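You operate a simulated robot arm through the tools that you are given. There is no shell and no other tool.

Carry out the task below with a simulated robot arm. There is one attempt and no reset: what you move stays moved.

Task
Drain the drip tray into the waste tin and close the tin.
Fine: stand the tin on the ledge under the drain, shut the tray knob afterwards, bring the tin back onto the tray and close it there. Where these are worked on the way, their far stop is far enough and under half their travel is too little: tray knob.
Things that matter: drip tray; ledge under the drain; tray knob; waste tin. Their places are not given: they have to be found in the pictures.

The check looks at the end state, three seconds after you hand in, the way a careful person would. Anything else that was tipped, shoved, dropped, spilled or broken makes it a failure.

Robot
A 6-joint arm with a two-finger parallel gripper, fixed in place. Base frame: the origin is at the foot of the arm, x ahead of it, y to its left, z up. Units: mm, rad, N and s.
With the tool pointing down near the work surface it reaches from about 200 to 640 mm from the base axis. Its first joint turns from -1.152 to 1.152 rad. Payload 2.7 kg.
The TCP is the grasp point between the finger pads, 23 mm short of the fingertips. In the tool frame z runs along the fingers and y along their closing line. The gripper opens to 94 mm. The fingers are 38 mm wide and 10 mm thick; the gripper's body (54 by 96 mm) begins 39 mm behind the TCP.
Orientation is that of the tool frame in the base frame, as a unit quaternion [w, x, y, z]. With the fingers straight down and closing along the base's y, the tool's x points along the base's -x, its y along +y and its z along -z.

Tools
- The arm moves only by the tool drive_tool. Its argument "increments" is a list of rows, each a list of 7 numbers: the turn, a rotation vector about the base's x, y, z in rad, then the shift along the base's x, y, z in mm, then the gripper command, from -1 (fully open) to 1 (shut), values between in proportion. In form: [[ax, ay, az, x, y, z, hand], ...]. A call has 1 to 20 rows; each row shifts and turns the commanded pose from where the row before left it. Each row takes 0.2 s and may step no farther than 50 mm and 0.15 rad from the row before; otherwise, or with a gripper value out of range, the whole call is refused. A pose out of reach is approached as far as the arm can. The call stops where the force on the tool passes 40 N (or 10 N more than at its start, if that is more) or the arm is blocked; 0.2 s more then pass. Each finger travels about 45 mm/s and halts on what it meets, pressing with about 39 N; the grip force reading is that of the motor and also rises with nothing between the fingers. The clock runs only during rows and for 0.2 s after the last one: add rows that do not move to give the fingers time. It gives the time, the measured TCP pose, the force on the tool (base axes), the opening and the grip force at its end, in the units of the frame above (readings bear some noise), with the torque about the TCP (base axes, N m) and any sound that the robot's microphone picked up, and new pictures: "views" is both (left out), scene, wrist or none.
- Cameras (640 x 400 px; columns grow to the right, rows downward): "scene" is fixed at [65.9, -414.1, 1413.9]; the picture's right is [0.87, -0.49, 0.00], its down [-0.26, -0.46, -0.85] and it looks along [0.42, 0.74, -0.53] (base axes); focal length 307 px, centre (320, 200). "wrist" rides on the gripper at [87, 16, -74] in the tool frame; the picture's right is [-0.18, 0.98, 0.00], its down [-0.58, -0.11, -0.81] and it looks along [-0.79, -0.15, 0.59] (tool axes); focal length 243 px, centre (320, 200).
- locate(camera, pixels): there is no depth. For up to 12 entries [column, row, z] of the newest picture of that camera ("zoom" is the newest enlarged one), the place [x, y] in the base frame at which the ray of that pixel passes the height z, good to about 3 mm, but the place of the scene camera against the robot may be out by one fixed shift of up to 12 mm in any direction. It takes no simulated time.
- inspect(camera, box): a new picture of the part [left, top, right, bottom] of that camera's present view, enlarged. It takes no simulated time.
- hand_in(): hands the job in; it is judged then, once.

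Unless the task says otherwise, let go and move clear before handing in.

The tools are called after "Emit:" by a JSON object that holds its "fn" and its "kwargs". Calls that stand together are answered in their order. drive_tool: Moves the arm, as the interface text tells. Its arguments: {"type":"object","properties":{"increments":{"type":"array","items":{"type":"array","items":{"type":"number"}}},"views":{"type":"string","enum":["both","scene","wrist","none"]}},"required":["increments"]} The other tools are called the same way: locate (camera, pixels) gives the place at which the rays of pixels pass given heights; inspect (camera, box) takes an enlarged picture of a part of a camera's view; hand_in () hands the job in.

At the start:

```text
clock: 0.0
tool_pos: [352.8, 146.5, 1148.3]
ee_rot: [0.0, 0.0, 1.0, 0.0]
ft_force: [-0.3, 0.6, -0.4]
moment: [0.02, -0.04, 0.05]
width: 94.1
grasp_force: 0.0
```

scene: 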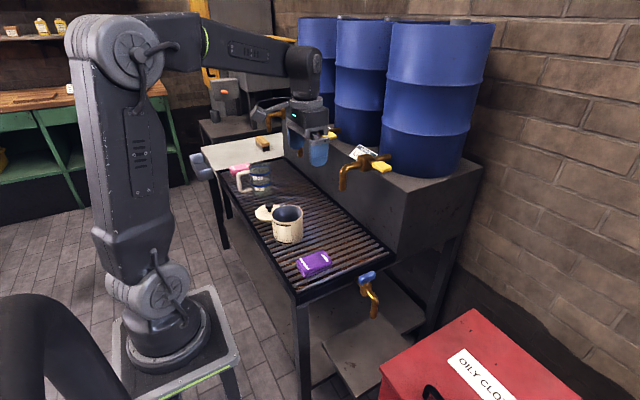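
wrist: 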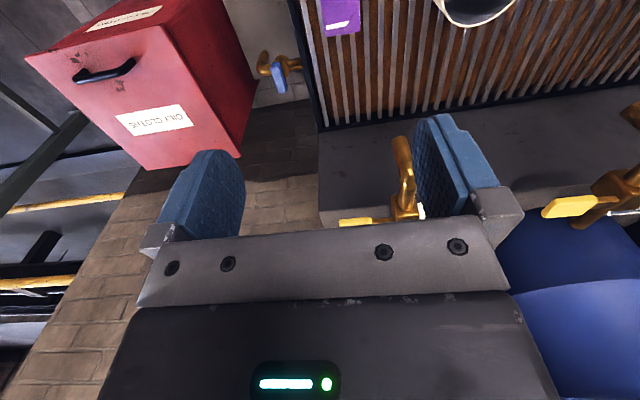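

The scene picture shows the slatted drip tray in the middle, a cream tin near (288,223) with a pale lid beside it near (266,212), a blue-knobbed drain tap near (369,285), and a ledge below it. I'll take enlarged views before moving.

Emit:
{"fn": "inspect", "kwargs": {"camera": "scene", "box": [200, 140, 400, 290]}}

Emit:
{"fn": "inspect", "kwargs": {"camera": "scene", "box": [280, 240, 440, 400]}}

Emit:
{"fn": "inspect", "kwargs": {"camera": "wrist", "box": [220, 0, 560, 240]}}

```text
2.67 times, centred on (300, 215) of scene
```

zoom: 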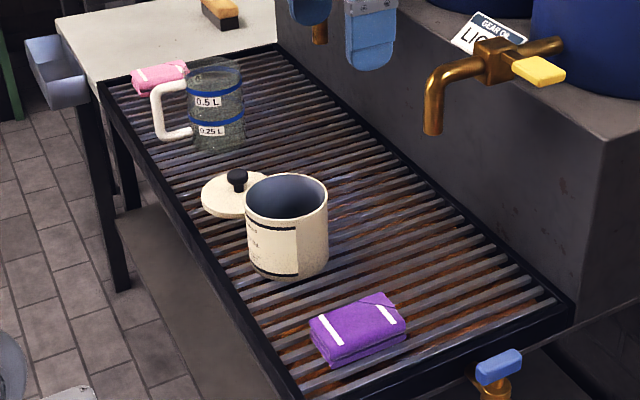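

```text
2.50 times, centred on (360, 320) of scene
```

zoom: 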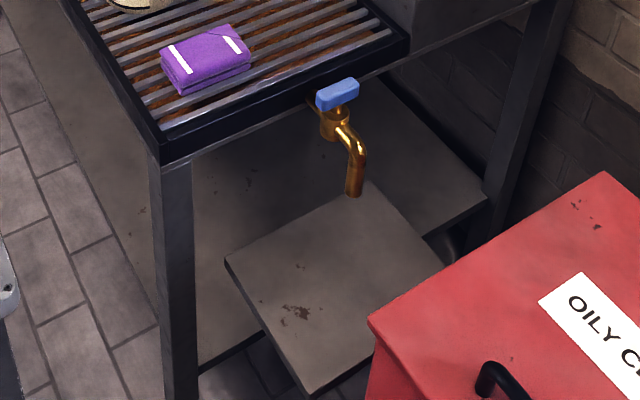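

```text
1.67 times, centred on (390, 120) of wrist
```

zoom: 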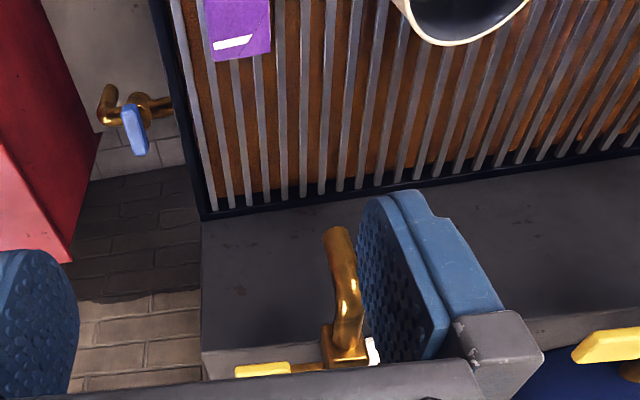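

The tin's rim triangulates to about (370, 315, 890), and the blue tray knob near scene (367,277) to about (472, 48, 790). I'll move back and lower to get a closer wrist view of the drain tap and the ledge.

Emit:
{"fn": "drive_tool", "kwargs": {"increments": [[0, 0, 0, -12, -17, -20, -1], [0, 0, 0, -12, -17, -30, -1], [0, 0, 0, -12, -17, -30, -1], [0, 0, 0, -12, -17, -30, -1], [0, 0, 0, -5, -18, -38, -1]], "views": "both"}}

```text
clock: 1.2
tool_pos: [298.6, 59.2, 1002.1]
ee_rot: [0.0, -0.001, 1.0, -0.001]
ft_force: [0.1, 0.2, 1.1]
moment: [-0.01, 0.03, 0.04]
width: 94.0
grasp_force: 0.0
```

scene: 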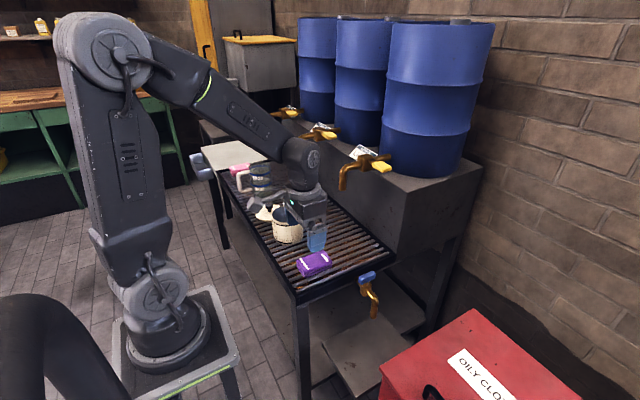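
wrist: 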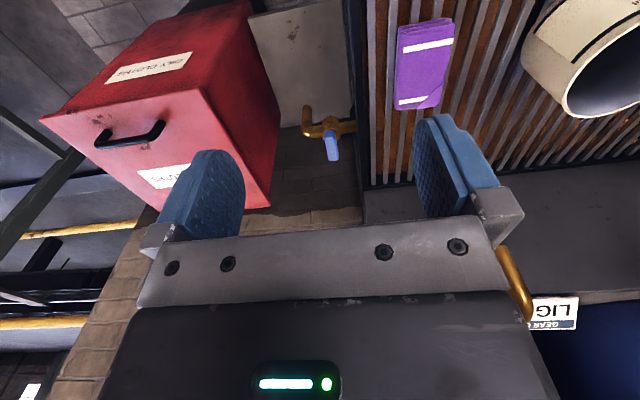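

The wrist view now shows the drain tap at (328,130), the tan ledge behind it at (310,60), the purple cloth at (425,65), and the tin at (590,60). I'll enlarge it and get rays for triangulation.

Emit:
{"fn": "inspect", "kwargs": {"camera": "wrist", "box": [240, 0, 400, 200]}}

Emit:
{"fn": "inspect", "kwargs": {"camera": "scene", "box": [330, 255, 410, 330]}}

Emit:
{"fn": "locate", "kwargs": {"camera": "wrist", "pixels": [[332, 147, 780], [332, 147, 750], [306, 108, 720], [306, 108, 680], [370, 188, 800], [370, 188, 760], [250, 15, 500], [335, 0, 500], [355, 115, 500]]}}

Emit:
{"fn": "locate", "kwargs": {"camera": "scene", "pixels": [[367, 277, 780], [367, 277, 750], [374, 318, 720], [374, 318, 680], [395, 256, 800], [395, 256, 760], [323, 345, 500], [350, 397, 500], [375, 310, 500]]}}

```text
2.00 times, centred on (320, 100) of wrist
```

zoom: 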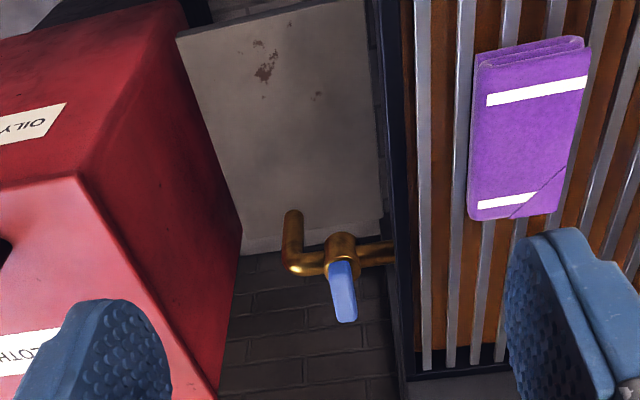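

```text
5.33 times, centred on (370, 292) of scene
```

zoom: 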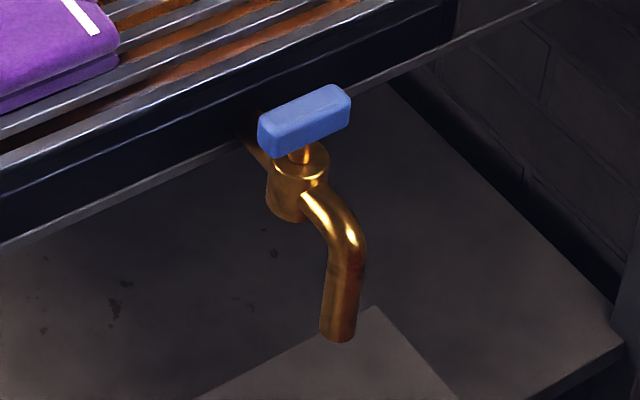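

```text
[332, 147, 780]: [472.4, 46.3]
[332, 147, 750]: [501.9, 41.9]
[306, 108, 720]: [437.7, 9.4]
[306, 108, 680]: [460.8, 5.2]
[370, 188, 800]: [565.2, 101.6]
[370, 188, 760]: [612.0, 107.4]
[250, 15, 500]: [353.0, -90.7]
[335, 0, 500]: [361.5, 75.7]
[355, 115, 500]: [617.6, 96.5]
```

```text
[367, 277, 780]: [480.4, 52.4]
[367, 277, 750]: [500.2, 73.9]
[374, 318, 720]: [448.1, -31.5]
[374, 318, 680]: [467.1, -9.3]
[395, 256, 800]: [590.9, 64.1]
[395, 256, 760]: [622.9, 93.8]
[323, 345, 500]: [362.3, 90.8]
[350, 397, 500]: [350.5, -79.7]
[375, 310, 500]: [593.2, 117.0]
```

The knob bar sits around (468, 47, 785) and the spout tip around (471, 3, 661), with the ledge near z≈500. Next I'll turn the wrist towards +y to see the tin and lid properly.

Emit:
{"fn": "drive_tool", "kwargs": {"increments": [[0, 0, 0.131, -13, 24.7, -3, -1], [0, 0, 0.131, -13, 24.7, -3, -1], [0, 0, 0.131, -13, 24.7, -3, -1], [0, 0, 0.131, -13, 24.7, -3, -1], [0, 0, 0.131, -13, 24.7, -3, -1], [0, 0, 0.131, -13, 24.7, -3, -1]], "views": "both"}}

```text
clock: 2.6
tool_pos: [220.8, 206.8, 980.1]
ee_rot: [0.0, -0.385, 0.923, 0.0]
ft_force: [1.1, -0.2, 0.3]
moment: [0.01, 0.0, 0.0]
width: 94.3
grasp_force: 0.1
```

scene: 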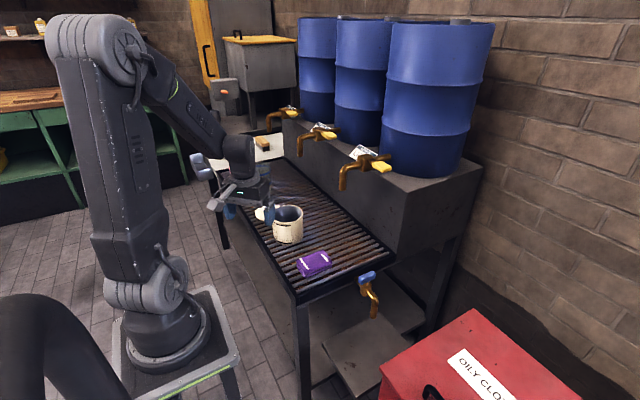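
wrist: 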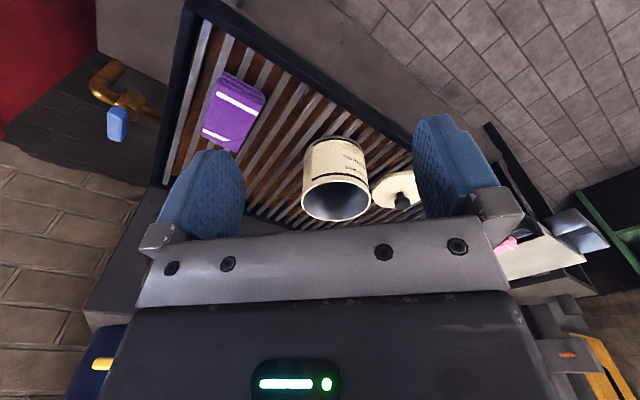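

The tin is at wrist (337,180) with its printed side towards me, and the lid at (397,190) has its dark knob. I'll enlarge this area to measure diameter and height.

Emit:
{"fn": "inspect", "kwargs": {"camera": "wrist", "box": [280, 120, 440, 240]}}

Emit:
{"fn": "inspect", "kwargs": {"camera": "scene", "box": [240, 190, 340, 280]}}

Emit:
{"fn": "inspect", "kwargs": {"camera": "wrist", "box": [60, 40, 260, 200]}}

```text
3.33 times, centred on (360, 180) of wrist
```

zoom: 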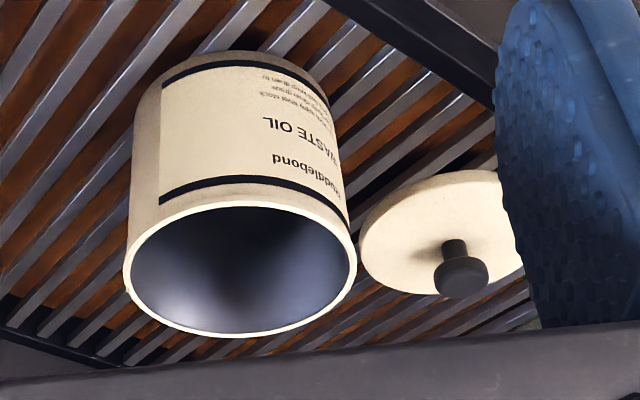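

```text
4.44 times, centred on (290, 235) of scene
```

zoom: 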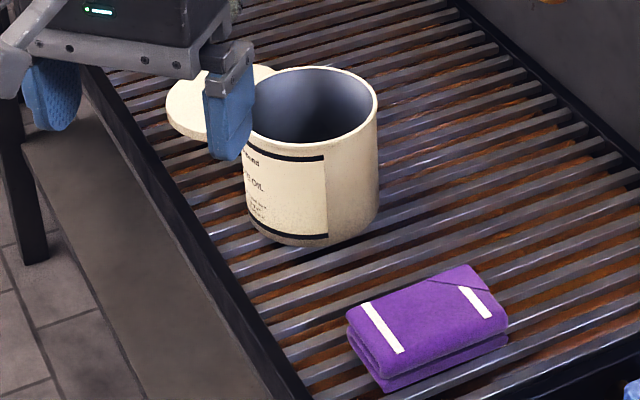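

```text
2.50 times, centred on (160, 120) of wrist
```

zoom: 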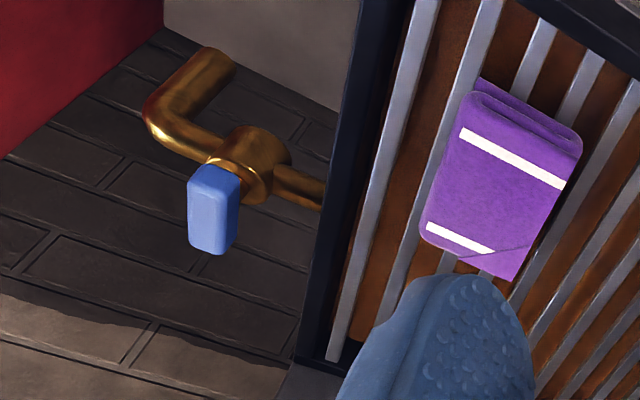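

The tin looks close to the gripper's 94 mm opening, so I need accurate heights. I'll get rays from both cameras for the rim, cloth, lid knob and tray corner.

Emit:
{"fn": "locate", "kwargs": {"camera": "wrist", "pixels": [[336, 201, 880], [336, 201, 910], [301.2, 203, 890], [371.2, 198, 890], [265.2, 98, 820], [265.2, 98, 790], [402.6, 204, 850], [402.6, 204, 820], [192, 2, 800], [165, 187, 800], [107, 107, 790], [107, 130, 790]]}}

Emit:
{"fn": "locate", "kwargs": {"camera": "scene", "pixels": [[287.8, 213.9, 880], [287.8, 213.9, 910], [303.1, 213, 890], [272.7, 214, 890], [295.7, 264.3, 820], [295.7, 264.3, 790], [268.8, 206.7, 850], [268.8, 206.7, 820], [298, 292, 800], [395, 256, 800]]}}

```text
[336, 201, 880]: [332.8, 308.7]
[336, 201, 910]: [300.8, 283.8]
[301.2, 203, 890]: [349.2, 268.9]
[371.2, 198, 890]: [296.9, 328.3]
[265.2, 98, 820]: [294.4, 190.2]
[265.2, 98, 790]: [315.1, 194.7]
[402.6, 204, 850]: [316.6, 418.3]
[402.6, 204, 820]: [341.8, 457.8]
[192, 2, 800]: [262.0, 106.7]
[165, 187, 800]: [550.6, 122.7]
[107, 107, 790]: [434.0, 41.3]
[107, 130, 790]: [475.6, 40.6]
```

```text
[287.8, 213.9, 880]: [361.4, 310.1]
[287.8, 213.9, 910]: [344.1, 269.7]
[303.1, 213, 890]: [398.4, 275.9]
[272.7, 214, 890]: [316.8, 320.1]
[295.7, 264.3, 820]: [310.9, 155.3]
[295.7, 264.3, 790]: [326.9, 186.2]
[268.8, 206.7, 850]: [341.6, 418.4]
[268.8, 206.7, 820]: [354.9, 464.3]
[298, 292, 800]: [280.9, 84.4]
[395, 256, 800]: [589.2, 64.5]
```

After correcting for an apparent scene-camera offset of about (1,5,11) mm, the tin rim comes out near (376, 342, 840) with a diameter of about 100 mm. That is too wide to span, so I'll grip its wall. I'll turn to yaw −45° above the tin's near side and look again.

Emit:
{"fn": "drive_tool", "kwargs": {"increments": [[0, 0, -0.131, 8, 6, -2, -1], [0, 0, -0.131, 8, 6, -2, -1], [0, 0, -0.131, 8, 6, -2, -1], [0, 0, -0.131, 8, 6, -2, -1], [0, 0, -0.131, 8, 6, -2, -1], [0, 0, -0.131, 8, 6, -2, -1], [0, 0, -0.131, 8, 6, -2, -1], [0, 0, -0.131, 8, 6, -2, -1], [0, 0, -0.131, 8, 6, -2, -1], [0, 0, -0.131, 8, 6, -2, -1], [0, 0, -0.131, 8, 6, -2, -1], [0, 0, -0.13, 8, 6, -2, -1]], "views": "both"}}

```text
clock: 5.2
tool_pos: [316.9, 279.6, 957.8]
ee_rot: [0.0, 0.385, 0.923, 0.001]
ft_force: [0.6, 0.4, 0.4]
moment: [0.0, -0.04, 0.0]
width: 94.1
grasp_force: 0.0
```

scene: 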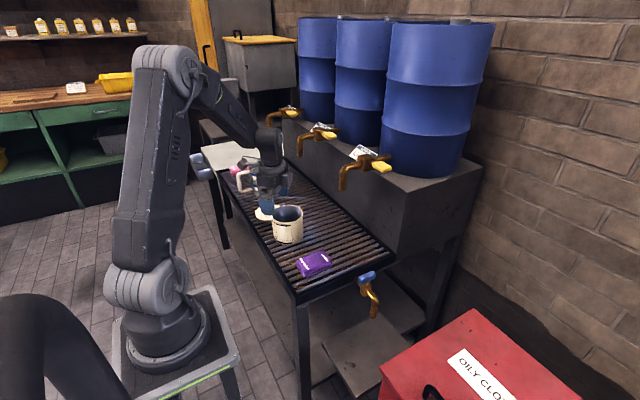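
wrist: 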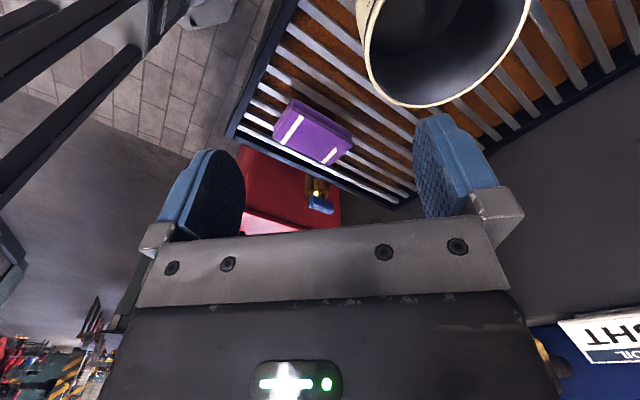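

The tin rim's edge is visible at the top centre of the wrist view (from (367,50) round by (430,107) to (528,20)). I'll project several rim points at a couple of heights to fit a circle.

Emit:
{"fn": "inspect", "kwargs": {"camera": "wrist", "box": [340, 0, 560, 130]}}

Emit:
{"fn": "inspect", "kwargs": {"camera": "scene", "box": [230, 180, 330, 260]}}

```text
2.91 times, centred on (450, 65) of wrist
```

zoom: 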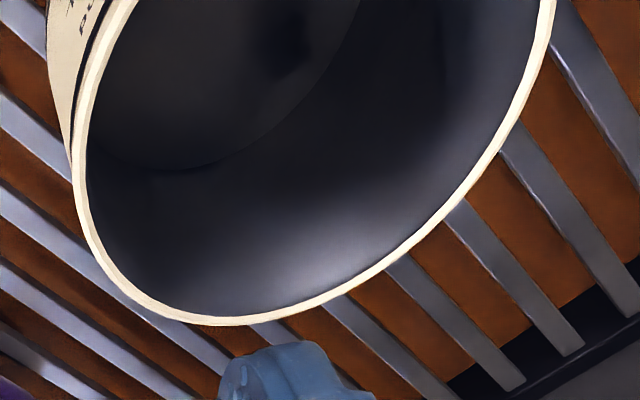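

```text
5.00 times, centred on (280, 220) of scene
```

zoom: 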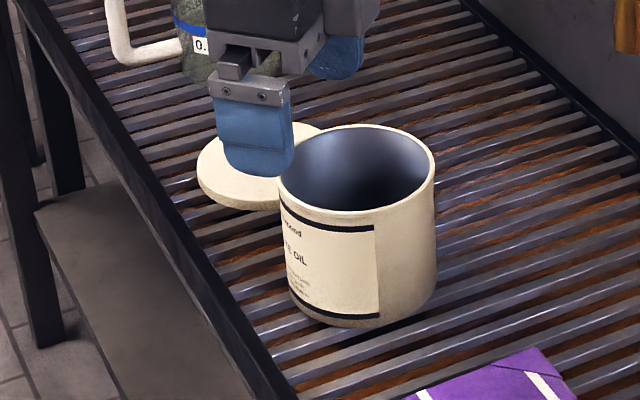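

I'll re-take the wrist zoom so I can locate rim points in it, and first use the scene zoom that is newest now for the rim points there.

Emit:
{"fn": "locate", "kwargs": {"camera": "zoom", "pixels": [[436, 165, 850], [278, 178, 850], [362, 124, 850], [352, 211, 850], [357, 168, 850], [357, 168, 830], [260, 207, 760], [357, 327, 760], [357, 327, 740]]}}

Emit:
{"fn": "inspect", "kwargs": {"camera": "wrist", "box": [340, 0, 560, 130]}}

```text
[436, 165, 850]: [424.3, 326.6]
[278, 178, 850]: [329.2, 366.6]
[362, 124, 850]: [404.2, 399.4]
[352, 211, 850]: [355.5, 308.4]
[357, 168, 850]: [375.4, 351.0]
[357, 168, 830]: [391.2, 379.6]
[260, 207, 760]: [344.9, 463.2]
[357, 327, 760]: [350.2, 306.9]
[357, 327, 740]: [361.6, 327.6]
```

```text
2.91 times, centred on (450, 65) of wrist
```

zoom: 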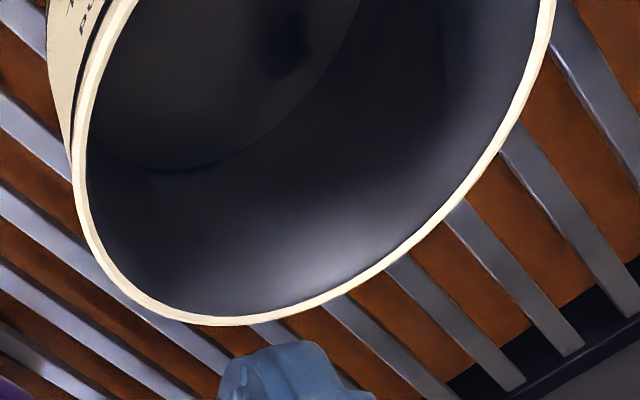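

The scene gives a rim diameter of about 100–103 mm. I'll locate the rim points in the fresh wrist zoom.

Emit:
{"fn": "locate", "kwargs": {"camera": "zoom", "pixels": [[72, 180, 840], [95, 256, 840], [130, 300, 840], [210, 326, 840], [290, 317, 840], [370, 280, 840], [450, 210, 840], [510, 130, 840], [545, 50, 840], [557, 2, 840]]}}

Emit:
{"fn": "locate", "kwargs": {"camera": "wrist", "pixels": [[412, 107, 840], [528, 15, 840], [365, 58, 840], [321, 206, 775], [352, 150, 760], [274, 140, 760], [276, 118, 760], [300, 97, 760], [232, 138, 760], [399, 206, 760]]}}

```text
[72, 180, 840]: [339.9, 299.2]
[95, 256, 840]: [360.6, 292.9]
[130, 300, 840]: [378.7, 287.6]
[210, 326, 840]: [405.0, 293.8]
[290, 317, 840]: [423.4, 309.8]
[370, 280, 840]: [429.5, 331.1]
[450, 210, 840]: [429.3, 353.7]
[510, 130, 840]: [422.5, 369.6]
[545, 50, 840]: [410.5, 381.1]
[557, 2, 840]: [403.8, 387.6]
```

```text
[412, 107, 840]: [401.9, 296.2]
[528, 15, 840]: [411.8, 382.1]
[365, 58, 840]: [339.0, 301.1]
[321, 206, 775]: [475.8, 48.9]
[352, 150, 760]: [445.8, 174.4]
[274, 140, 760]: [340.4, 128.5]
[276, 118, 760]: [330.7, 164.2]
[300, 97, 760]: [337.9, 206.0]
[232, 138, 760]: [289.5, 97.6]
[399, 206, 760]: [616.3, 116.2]
```

The circle fit puts the tin at about (373, 340) with a radius of 50 mm, rim z≈845 and base ≈750. I'll half-close the fingers and hover just above the rim's near wall to check alignment.

Emit:
{"fn": "drive_tool", "kwargs": {"increments": [[0, 0, 0, 7.5, 9, -20, -0.06], [0, 0, 0, 7, 8.4, -20, -0.06], [0, 0, 0, 7, 8.4, -20, -0.06], [0, 0, 0, 0, 0, -15, -0.06], [0, 0, 0, 0, 0, 0, -0.06]], "views": "both"}}

Emit:
{"fn": "inspect", "kwargs": {"camera": "wrist", "box": [200, 40, 520, 240]}}

Emit:
{"fn": "inspect", "kwargs": {"camera": "scene", "box": [230, 170, 330, 260]}}

```text
clock: 6.4
tool_pos: [339.9, 307.7, 882.4]
ee_rot: [0.0, 0.382, 0.924, 0.001]
ft_force: [-0.3, 0.0, 0.2]
moment: [0.01, -0.02, 0.01]
width: 49.9
grasp_force: 0.1
```

scene: 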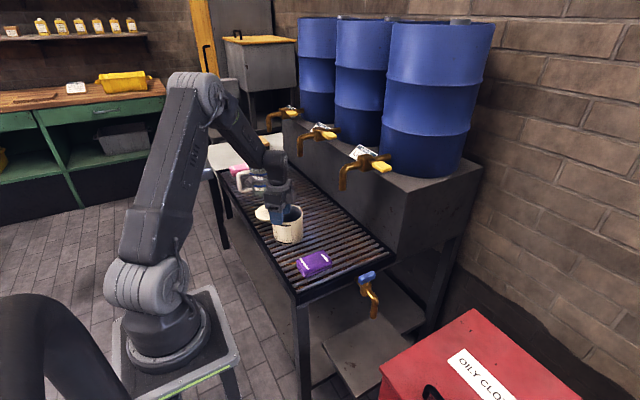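
wrist: 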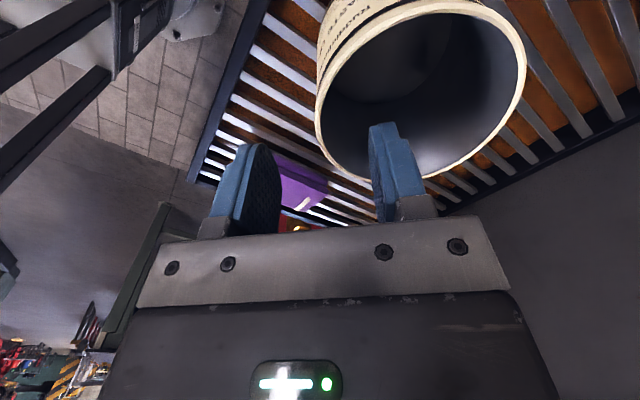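

```text
2.00 times, centred on (360, 140) of wrist
```

zoom: 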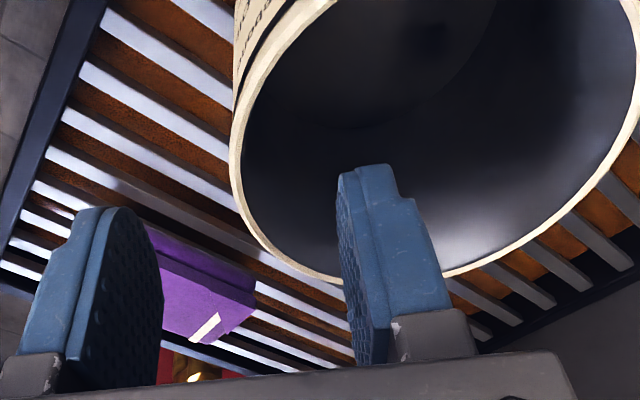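

```text
4.44 times, centred on (280, 215) of scene
```

zoom: 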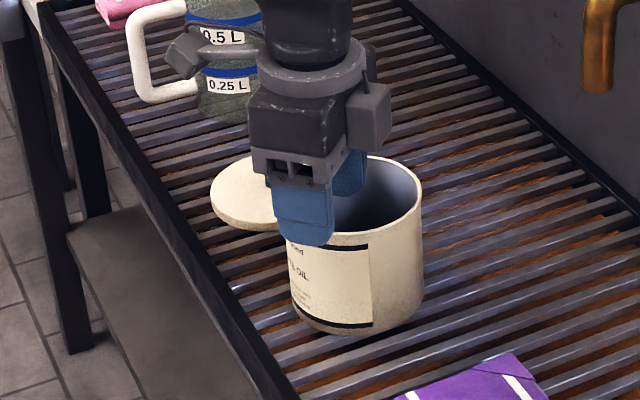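

The rim is now nearly fully visible, with the inner finger over the opening. I'll fit the circle again at close range.

Emit:
{"fn": "locate", "kwargs": {"camera": "wrist", "pixels": [[315, 125, 845], [322.5, 150, 845], [345, 172, 845], [367.5, 181.5, 845], [425, 177.5, 845], [460, 162.5, 845], [495, 135, 845], [519, 100, 845], [525, 70, 845], [518, 35, 845], [500, 12, 845], [322, 85, 845]]}}

```text
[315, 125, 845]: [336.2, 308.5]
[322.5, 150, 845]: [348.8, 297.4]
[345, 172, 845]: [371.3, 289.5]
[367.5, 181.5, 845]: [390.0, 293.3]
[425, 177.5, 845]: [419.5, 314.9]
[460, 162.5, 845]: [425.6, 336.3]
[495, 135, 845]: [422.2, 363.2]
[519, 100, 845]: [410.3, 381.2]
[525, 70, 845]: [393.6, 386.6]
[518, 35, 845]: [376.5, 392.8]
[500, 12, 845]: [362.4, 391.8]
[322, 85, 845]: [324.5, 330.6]
```

The fit gives a centre of (373, 341) and R≈51, so the wall should lie within 2 mm of the TCP. I'll descend straddling the wall to about 20 mm below the rim, without closing yet.

Emit:
{"fn": "drive_tool", "kwargs": {"increments": [[0, 0, 0, -1, -1, -15, -0.06], [0, 0, 0, 0, 0, -15, -0.06], [0, 0, 0, 0, 0, -15, -0.06], [0, 0, 0, 0, 0, -12, -0.06], [0, 0, 0, 0, 0, 0, -0.06]], "views": "both"}}

Emit:
{"fn": "inspect", "kwargs": {"camera": "scene", "box": [230, 170, 330, 260]}}

```text
clock: 7.6
tool_pos: [337.6, 305.4, 824.4]
ee_rot: [0.0, 0.383, 0.924, -0.001]
ft_force: [-0.1, -0.7, 0.5]
moment: [-0.06, 0.0, -0.01]
width: 49.7
grasp_force: 0.1
```

scene: 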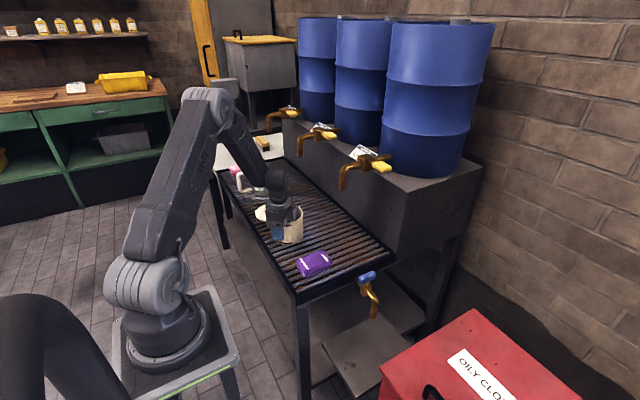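
wrist: 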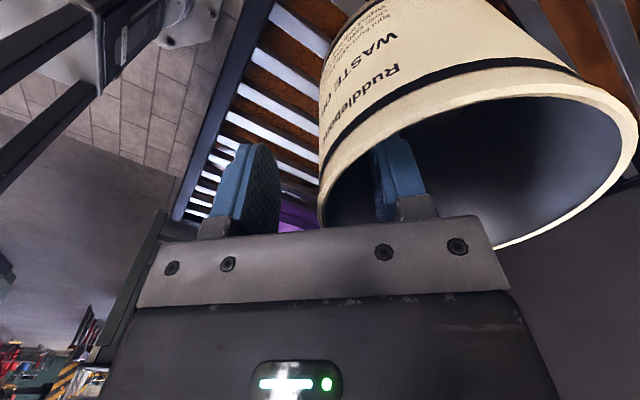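

```text
4.44 times, centred on (280, 215) of scene
```

zoom: 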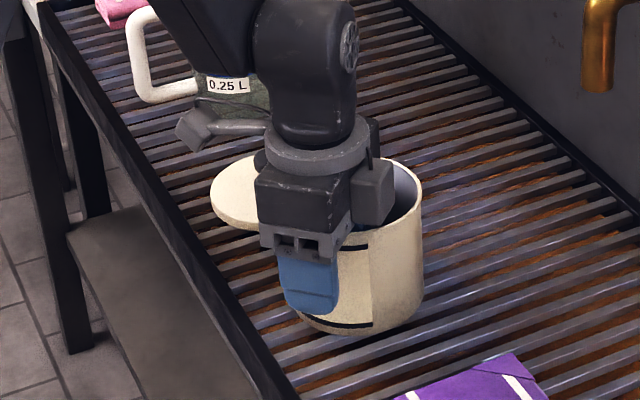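

The fingers straddle the wall as planned, with no contact force. I'll close the gripper on it gradually.

Emit:
{"fn": "drive_tool", "kwargs": {"increments": [[0, 0, 0, 0, 0, 0, 0.3], [0, 0, 0, 0, 0, 0, 0.6], [0, 0, 0, 0, 0, 0, 0.8], [0, 0, 0, 0, 0, 0, 0.9], [0, 0, 0, 0, 0, 0, 1], [0, 0, 0, 0, 0, 0, 1]], "views": "both"}}

Emit:
{"fn": "inspect", "kwargs": {"camera": "scene", "box": [230, 170, 330, 260]}}

```text
clock: 9.0
tool_pos: [338.9, 305.3, 826.4]
ee_rot: [0.0, 0.383, 0.924, 0.002]
ft_force: [1.2, -1.2, 8.0]
moment: [0.52, -0.62, -0.1]
width: 8.2
grasp_force: 39.0
```

scene: 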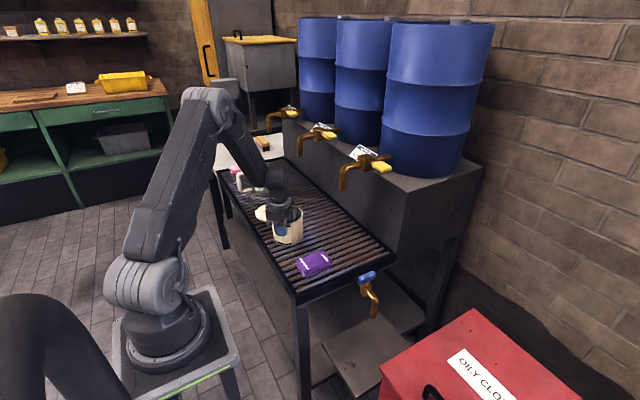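
wrist: 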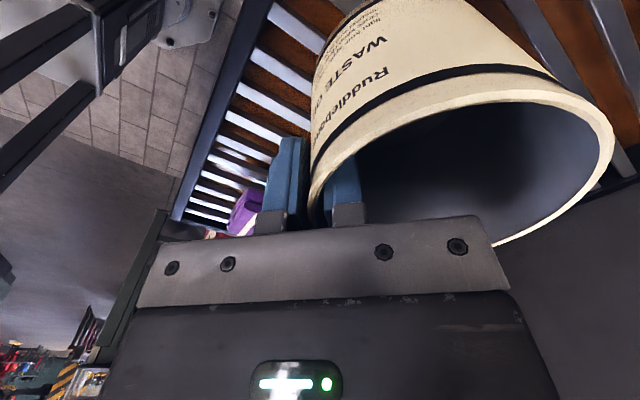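

```text
4.44 times, centred on (280, 215) of scene
```

zoom: 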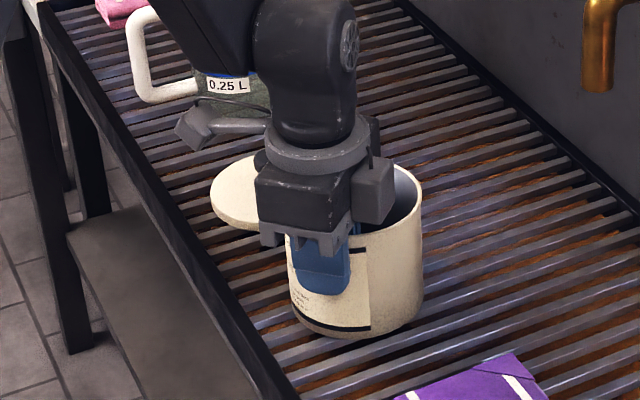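

The grip holds on the wall (width 8.2 mm, 39 N). I'll lift slowly and check for slip or tilt.

Emit:
{"fn": "drive_tool", "kwargs": {"increments": [[0, 0, 0, 0, 0, 4, 1], [0, 0, 0, 0, 0, 6, 1], [0, 0, 0, 0, 0, 10, 1], [0, 0, 0, 0, 0, 15, 1], [0, 0, 0, 0, 0, 15, 1], [0, 0, 0, 0, 0, 0, 1]], "views": "both"}}

Emit:
{"fn": "inspect", "kwargs": {"camera": "scene", "box": [230, 150, 330, 250]}}

```text
clock: 10.4
tool_pos: [339.0, 306.0, 876.7]
ee_rot: [0.0, 0.382, 0.924, 0.0]
ft_force: [0.1, -0.5, -1.1]
moment: [-0.08, 0.06, 0.02]
width: 8.1
grasp_force: 39.1
```

scene: 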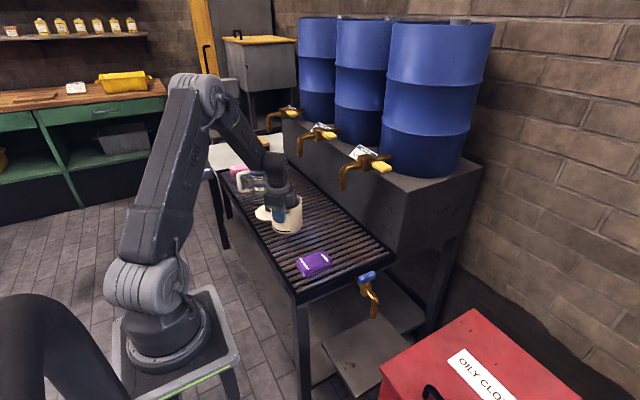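
wrist: 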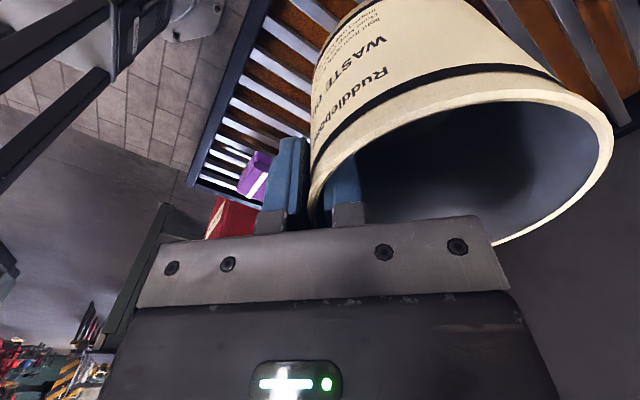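

```text
4.00 times, centred on (280, 200) of scene
```

zoom: 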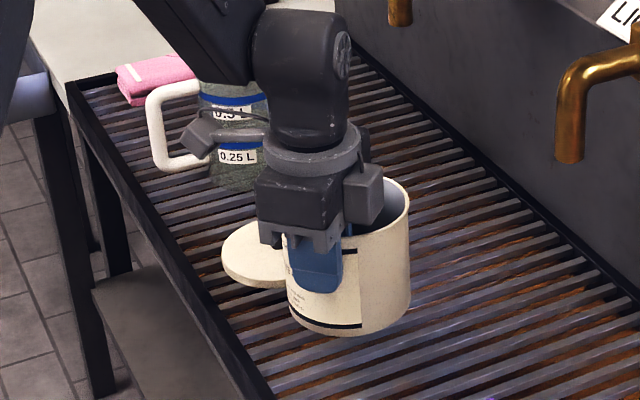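

The tin is lifted cleanly and weighs about 0.12 kg. A vertical tool would bring the forearm too close to the tap knob at the ledge, so I'll set the tin back and regrip it from its −y side with the tool leaning back 30°. First I'll lower it to where it stood.

Emit:
{"fn": "drive_tool", "kwargs": {"increments": [[0, 0, 0, 0, 0, -20, 1], [0, 0, 0, 0, 0, -15, 1], [0, 0, 0, 0, 0, -10, 1], [0, 0, 0, 0, 0, -3, 1], [0, 0, 0, 0, 0, -1, 1], [0, 0, 0, 0, 0, 0, 1]], "views": "none"}}

```text
clock: 11.8
tool_pos: [337.2, 305.8, 827.3]
ee_rot: [0.0, 0.382, 0.924, 0.0]
ft_force: [0.3, 0.8, -2.3]
moment: [-0.08, 0.12, -0.03]
width: 8.6
grasp_force: 38.7
```

There's no contact force yet, so I'll lower in small steps until the tin touches.

Emit:
{"fn": "drive_tool", "kwargs": {"increments": [[0, 0, 0, 0, 0, -1, 1], [0, 0, 0, 0, 0, 0, 1]], "views": "none"}}

```text
clock: 12.4
tool_pos: [337.9, 304.2, 826.1]
ee_rot: [-0.001, 0.383, 0.924, 0.0]
ft_force: [-0.1, 0.1, -1.7]
moment: [-0.04, 0.07, 0.03]
width: 8.0
grasp_force: 38.8
```

Emit:
{"fn": "drive_tool", "kwargs": {"increments": [[0, 0, 0, 0, 0, -1, 1], [0, 0, 0, 0, 0, 0, 1]], "views": "none"}}

```text
clock: 13.0
tool_pos: [339.8, 305.1, 826.1]
ee_rot: [0.001, 0.382, 0.924, 0.001]
ft_force: [-1.8, -2.2, 5.2]
moment: [0.34, -0.3, 0.02]
width: 7.9
grasp_force: 39.0
```

Contact is made (fz +5 N). I'll open to about 50 mm and raise clear.

Emit:
{"fn": "drive_tool", "kwargs": {"increments": [[0, 0, 0, 0, 0, 0, 0.7], [0, 0, 0, 0, 0, 0, 0.4], [0, 0, 0, 0, 0, 0, 0.1], [0, 0, 0, 0, 0, 0, -0.06], [0, 0, 0, 0, 0, 20, -0.06], [0, 0, 0, 0, 0, 25, -0.06], [0, 0, 0, 0, 0, 25, -0.06], [0, 0, 0, 0, 0, 20, -0.06]], "views": "both"}}

```text
clock: 14.8
tool_pos: [337.7, 305.6, 914.8]
ee_rot: [0.0, 0.382, 0.924, 0.0]
ft_force: [-0.1, -0.7, -0.1]
moment: [-0.04, -0.01, -0.01]
width: 49.9
grasp_force: 0.1
```

scene: 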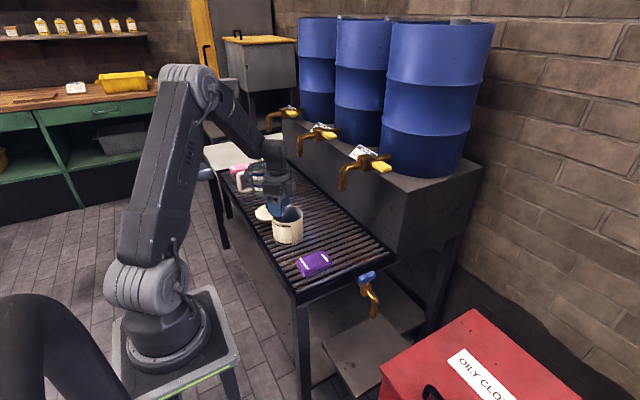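
wrist: 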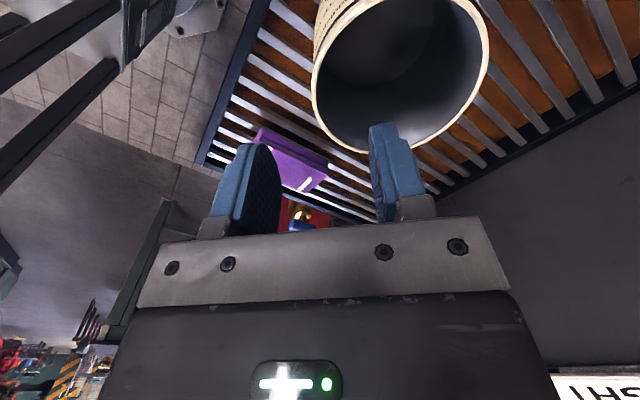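

The tin stands upright, and its whole rim is visible. I'll locate its new centre.

Emit:
{"fn": "inspect", "kwargs": {"camera": "wrist", "box": [290, 0, 510, 160]}}

Emit:
{"fn": "locate", "kwargs": {"camera": "wrist", "pixels": [[312, 90, 846], [318, 120, 846], [335, 142, 846], [358, 152, 846], [425, 143, 846], [462, 118, 846], [481, 85, 846], [488, 55, 846], [480, 20, 846], [465, 0, 846], [320, 60, 846], [312, 90, 855]]}}

```text
2.50 times, centred on (400, 80) of wrist
```

zoom: 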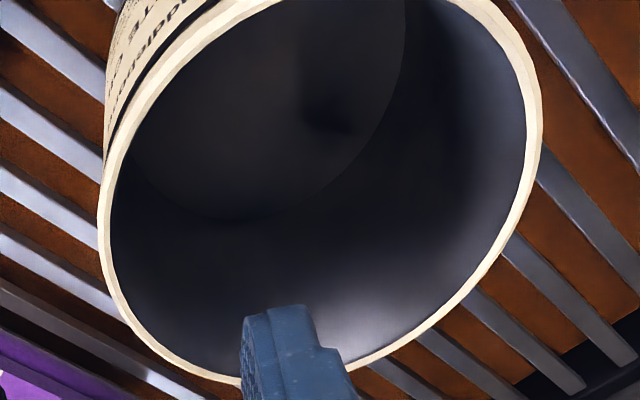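

```text
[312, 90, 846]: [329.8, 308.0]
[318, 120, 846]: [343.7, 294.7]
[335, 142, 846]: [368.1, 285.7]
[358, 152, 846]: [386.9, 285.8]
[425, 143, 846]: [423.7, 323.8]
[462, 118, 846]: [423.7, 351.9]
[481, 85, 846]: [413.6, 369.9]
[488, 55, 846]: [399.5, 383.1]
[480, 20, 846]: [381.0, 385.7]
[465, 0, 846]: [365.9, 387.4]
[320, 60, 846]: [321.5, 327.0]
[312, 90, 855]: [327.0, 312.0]
```

The tin centre is now (373, 337) with rim z≈847. I'll turn to yaw 0, move above the wall on the −y side, and lean the tool back 30° (fingers pointing +x and down).

Emit:
{"fn": "drive_tool", "kwargs": {"increments": [[0, 0, 0.131, 5.8, -2.75, 0, -0.06], [0, 0, 0.131, 5.8, -2.75, 0, -0.06], [0, 0, 0.131, 5.8, -2.75, 0, -0.06], [0, 0, 0.131, 5.8, -2.75, 0, -0.06], [0, 0, 0.131, 5.8, -2.75, 0, -0.06], [0, 0, 0.13, 5.7, -2.75, 0, -0.06], [0, -0.131, 0, 0, 0, 0, -0.06], [0, -0.131, 0, 0, 0, 0, -0.06], [0, -0.131, 0, 0, 0, 0, -0.06], [0, -0.131, 0, 0, 0, 0, -0.06], [0, 0, 0, 0, 0, 0, -0.06]], "views": "both"}}

Emit:
{"fn": "inspect", "kwargs": {"camera": "scene", "box": [210, 130, 350, 260]}}

```text
clock: 17.2
tool_pos: [373.0, 289.2, 916.6]
ee_rot: [0.259, 0.0, 0.966, 0.001]
ft_force: [0.1, 0.4, -0.1]
moment: [-0.01, 0.01, -0.01]
width: 49.8
grasp_force: 0.1
```

scene: 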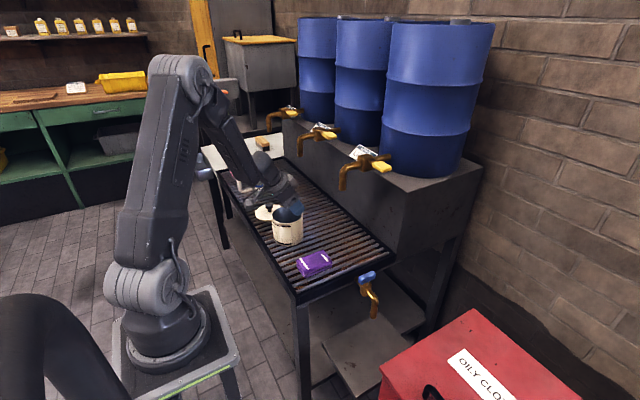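
wrist: 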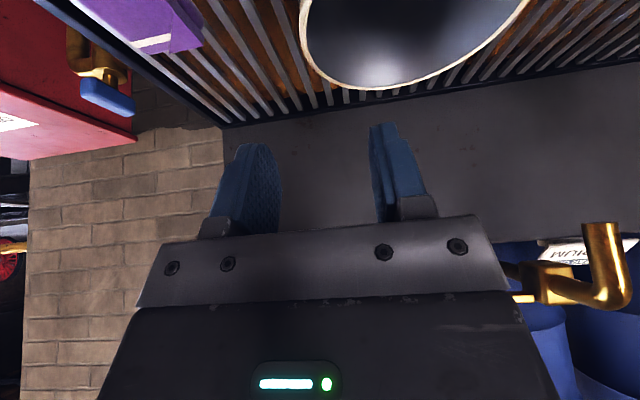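

```text
3.08 times, centred on (280, 195) of scene
```

zoom: 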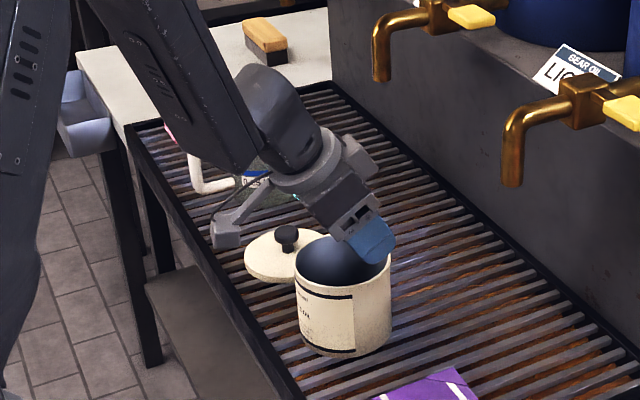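

The leaned pose is reached with clear space around it. I'll check the rim position against the TCP from this view before descending.

Emit:
{"fn": "locate", "kwargs": {"camera": "wrist", "pixels": [[299, 30, 847], [308, 60, 847], [330, 80, 847], [370, 90, 847], [420, 84, 847], [480, 55, 847], [515, 20, 847]]}}

Emit:
{"fn": "inspect", "kwargs": {"camera": "wrist", "box": [40, 0, 240, 130]}}

```text
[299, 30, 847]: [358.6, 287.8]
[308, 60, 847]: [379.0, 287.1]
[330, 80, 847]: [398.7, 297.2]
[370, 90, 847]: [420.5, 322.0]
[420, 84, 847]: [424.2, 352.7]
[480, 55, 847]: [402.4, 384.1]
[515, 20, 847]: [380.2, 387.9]
```

```text
3.08 times, centred on (140, 65) of wrist
```

zoom: 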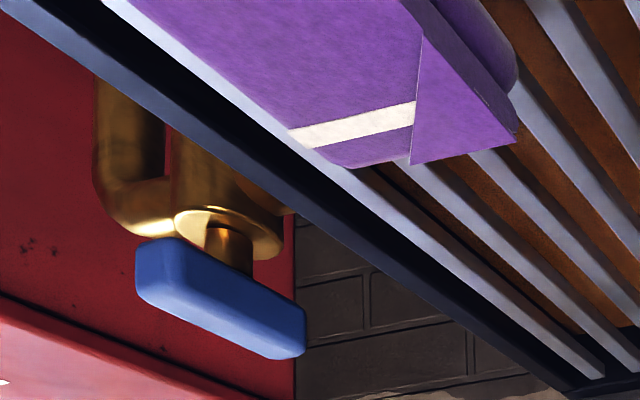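

The rim's −y edge is at y≈287, matching the plan. I'll descend vertically to about 8 mm below the rim.

Emit:
{"fn": "drive_tool", "kwargs": {"increments": [[0, 0, 0, 0.5, -0.5, -20, -0.06], [0, 0, 0, 0, 0, -20, -0.06], [0, 0, 0, 0, 0, -15, -0.06], [0, 0, 0, 0, 0, -12, -0.06], [0, 0, 0, 0, 0, -9, -0.06], [0, 0, 0, 0, 0, 0, -0.06]], "views": "both"}}

Emit:
{"fn": "inspect", "kwargs": {"camera": "scene", "box": [230, 160, 330, 260]}}

```text
clock: 18.6
tool_pos: [373.1, 286.5, 840.2]
ee_rot: [0.26, 0.0, 0.966, 0.0]
ft_force: [-0.1, -0.1, -0.7]
moment: [0.01, -0.01, 0.02]
width: 49.9
grasp_force: 0.0
```

scene: 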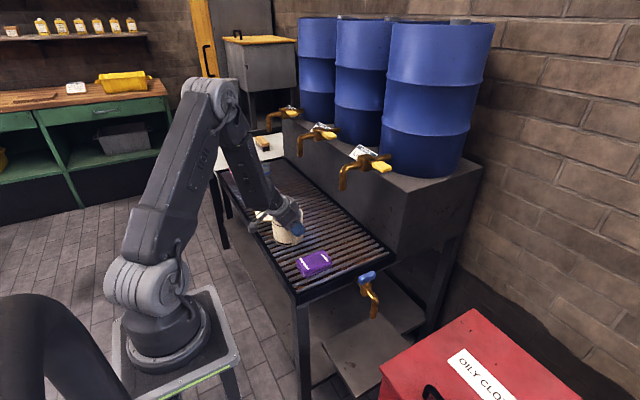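
wrist: 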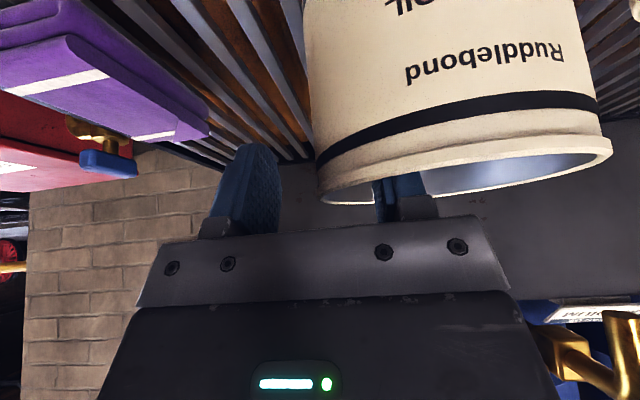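

```text
4.00 times, centred on (280, 210) of scene
```

zoom: 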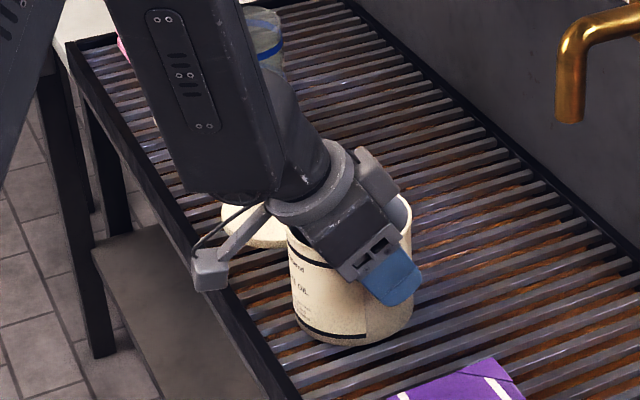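

The inner finger is inside and the outer one outside, with no contact force. I'll close gradually.

Emit:
{"fn": "drive_tool", "kwargs": {"increments": [[0, 0, 0, 0, 0, 0, 0.3], [0, 0, 0, 0, 0, 0, 0.6], [0, 0, 0, 0, 0, 0, 0.75], [0, 0, 0, 0, 0, 0, 0.85], [0, 0, 0, 0, 0, 0, 1], [0, 0, 0, 0, 0, 0, 1], [0, 0, 0, 0, 0, 0, 1]], "views": "both"}}

Emit:
{"fn": "inspect", "kwargs": {"camera": "scene", "box": [230, 160, 330, 260]}}

```text
clock: 20.2
tool_pos: [371.8, 285.8, 838.5]
ee_rot: [0.26, 0.001, 0.966, 0.001]
ft_force: [0.1, -0.4, 2.6]
moment: [0.08, 0.13, -0.03]
width: 11.3
grasp_force: 39.1
```

scene: 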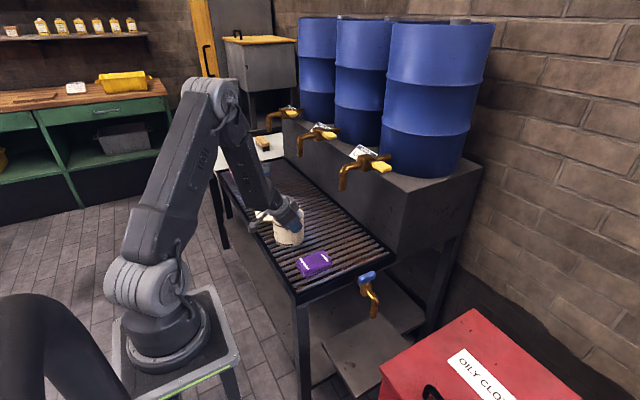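
wrist: 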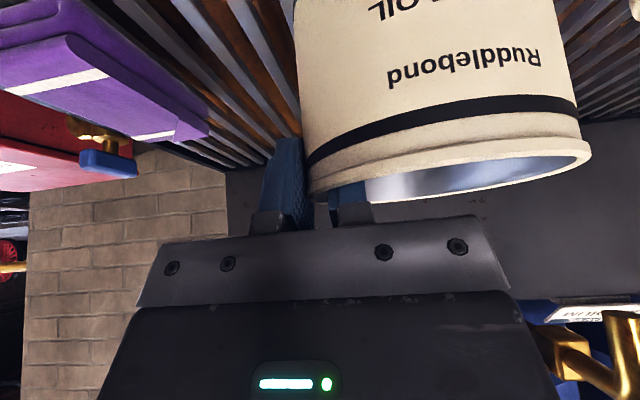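

```text
4.00 times, centred on (280, 210) of scene
```

zoom: 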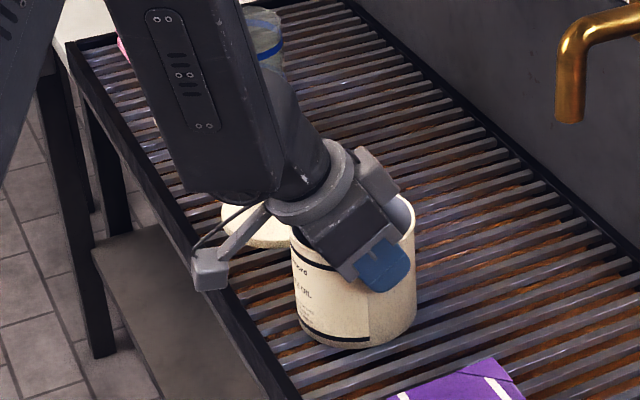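

Gripped at 11.3 mm width with a small 2.6 N load. I'll lift slowly and check that the tin hangs level.

Emit:
{"fn": "drive_tool", "kwargs": {"increments": [[0, 0, 0, 0, 0, 4, 1], [0, 0, 0, 0, 0, 6, 1], [0, 0, 0, 0, 0, 10, 1], [0, 0, 0, 0, 0, 20, 1], [0, 0, 0, 0, 0, 20, 1], [0, 0, 0, 0, 0, 0, 1]], "views": "both"}}

Emit:
{"fn": "inspect", "kwargs": {"camera": "scene", "box": [230, 140, 330, 240]}}

```text
clock: 21.6
tool_pos: [372.5, 288.1, 899.0]
ee_rot: [0.258, -0.001, 0.966, 0.0]
ft_force: [-0.2, -1.0, -2.0]
moment: [-0.09, -0.01, 0.02]
width: 11.4
grasp_force: 39.2
```

scene: 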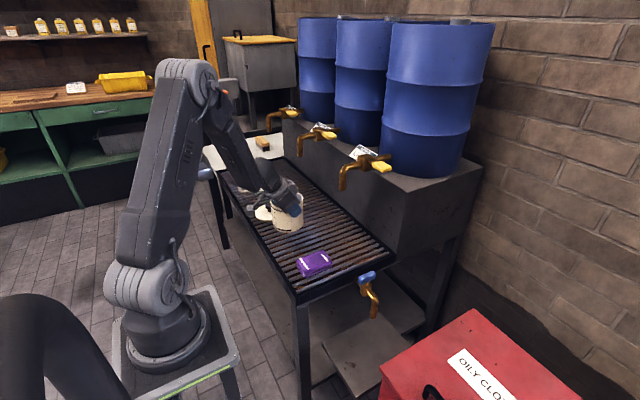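
wrist: 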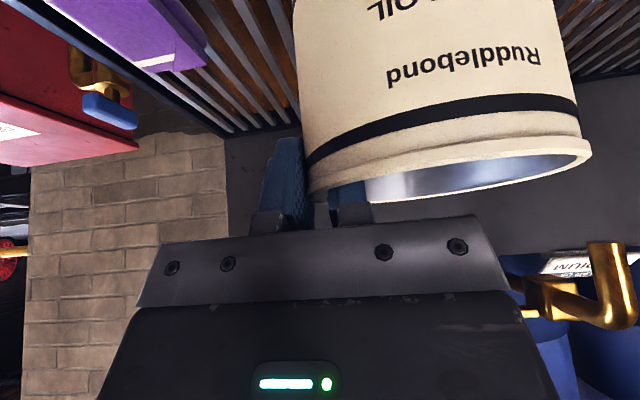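

```text
4.00 times, centred on (280, 190) of scene
```

zoom: 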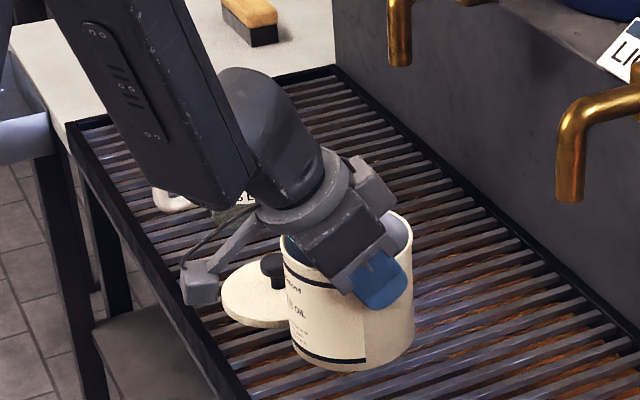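

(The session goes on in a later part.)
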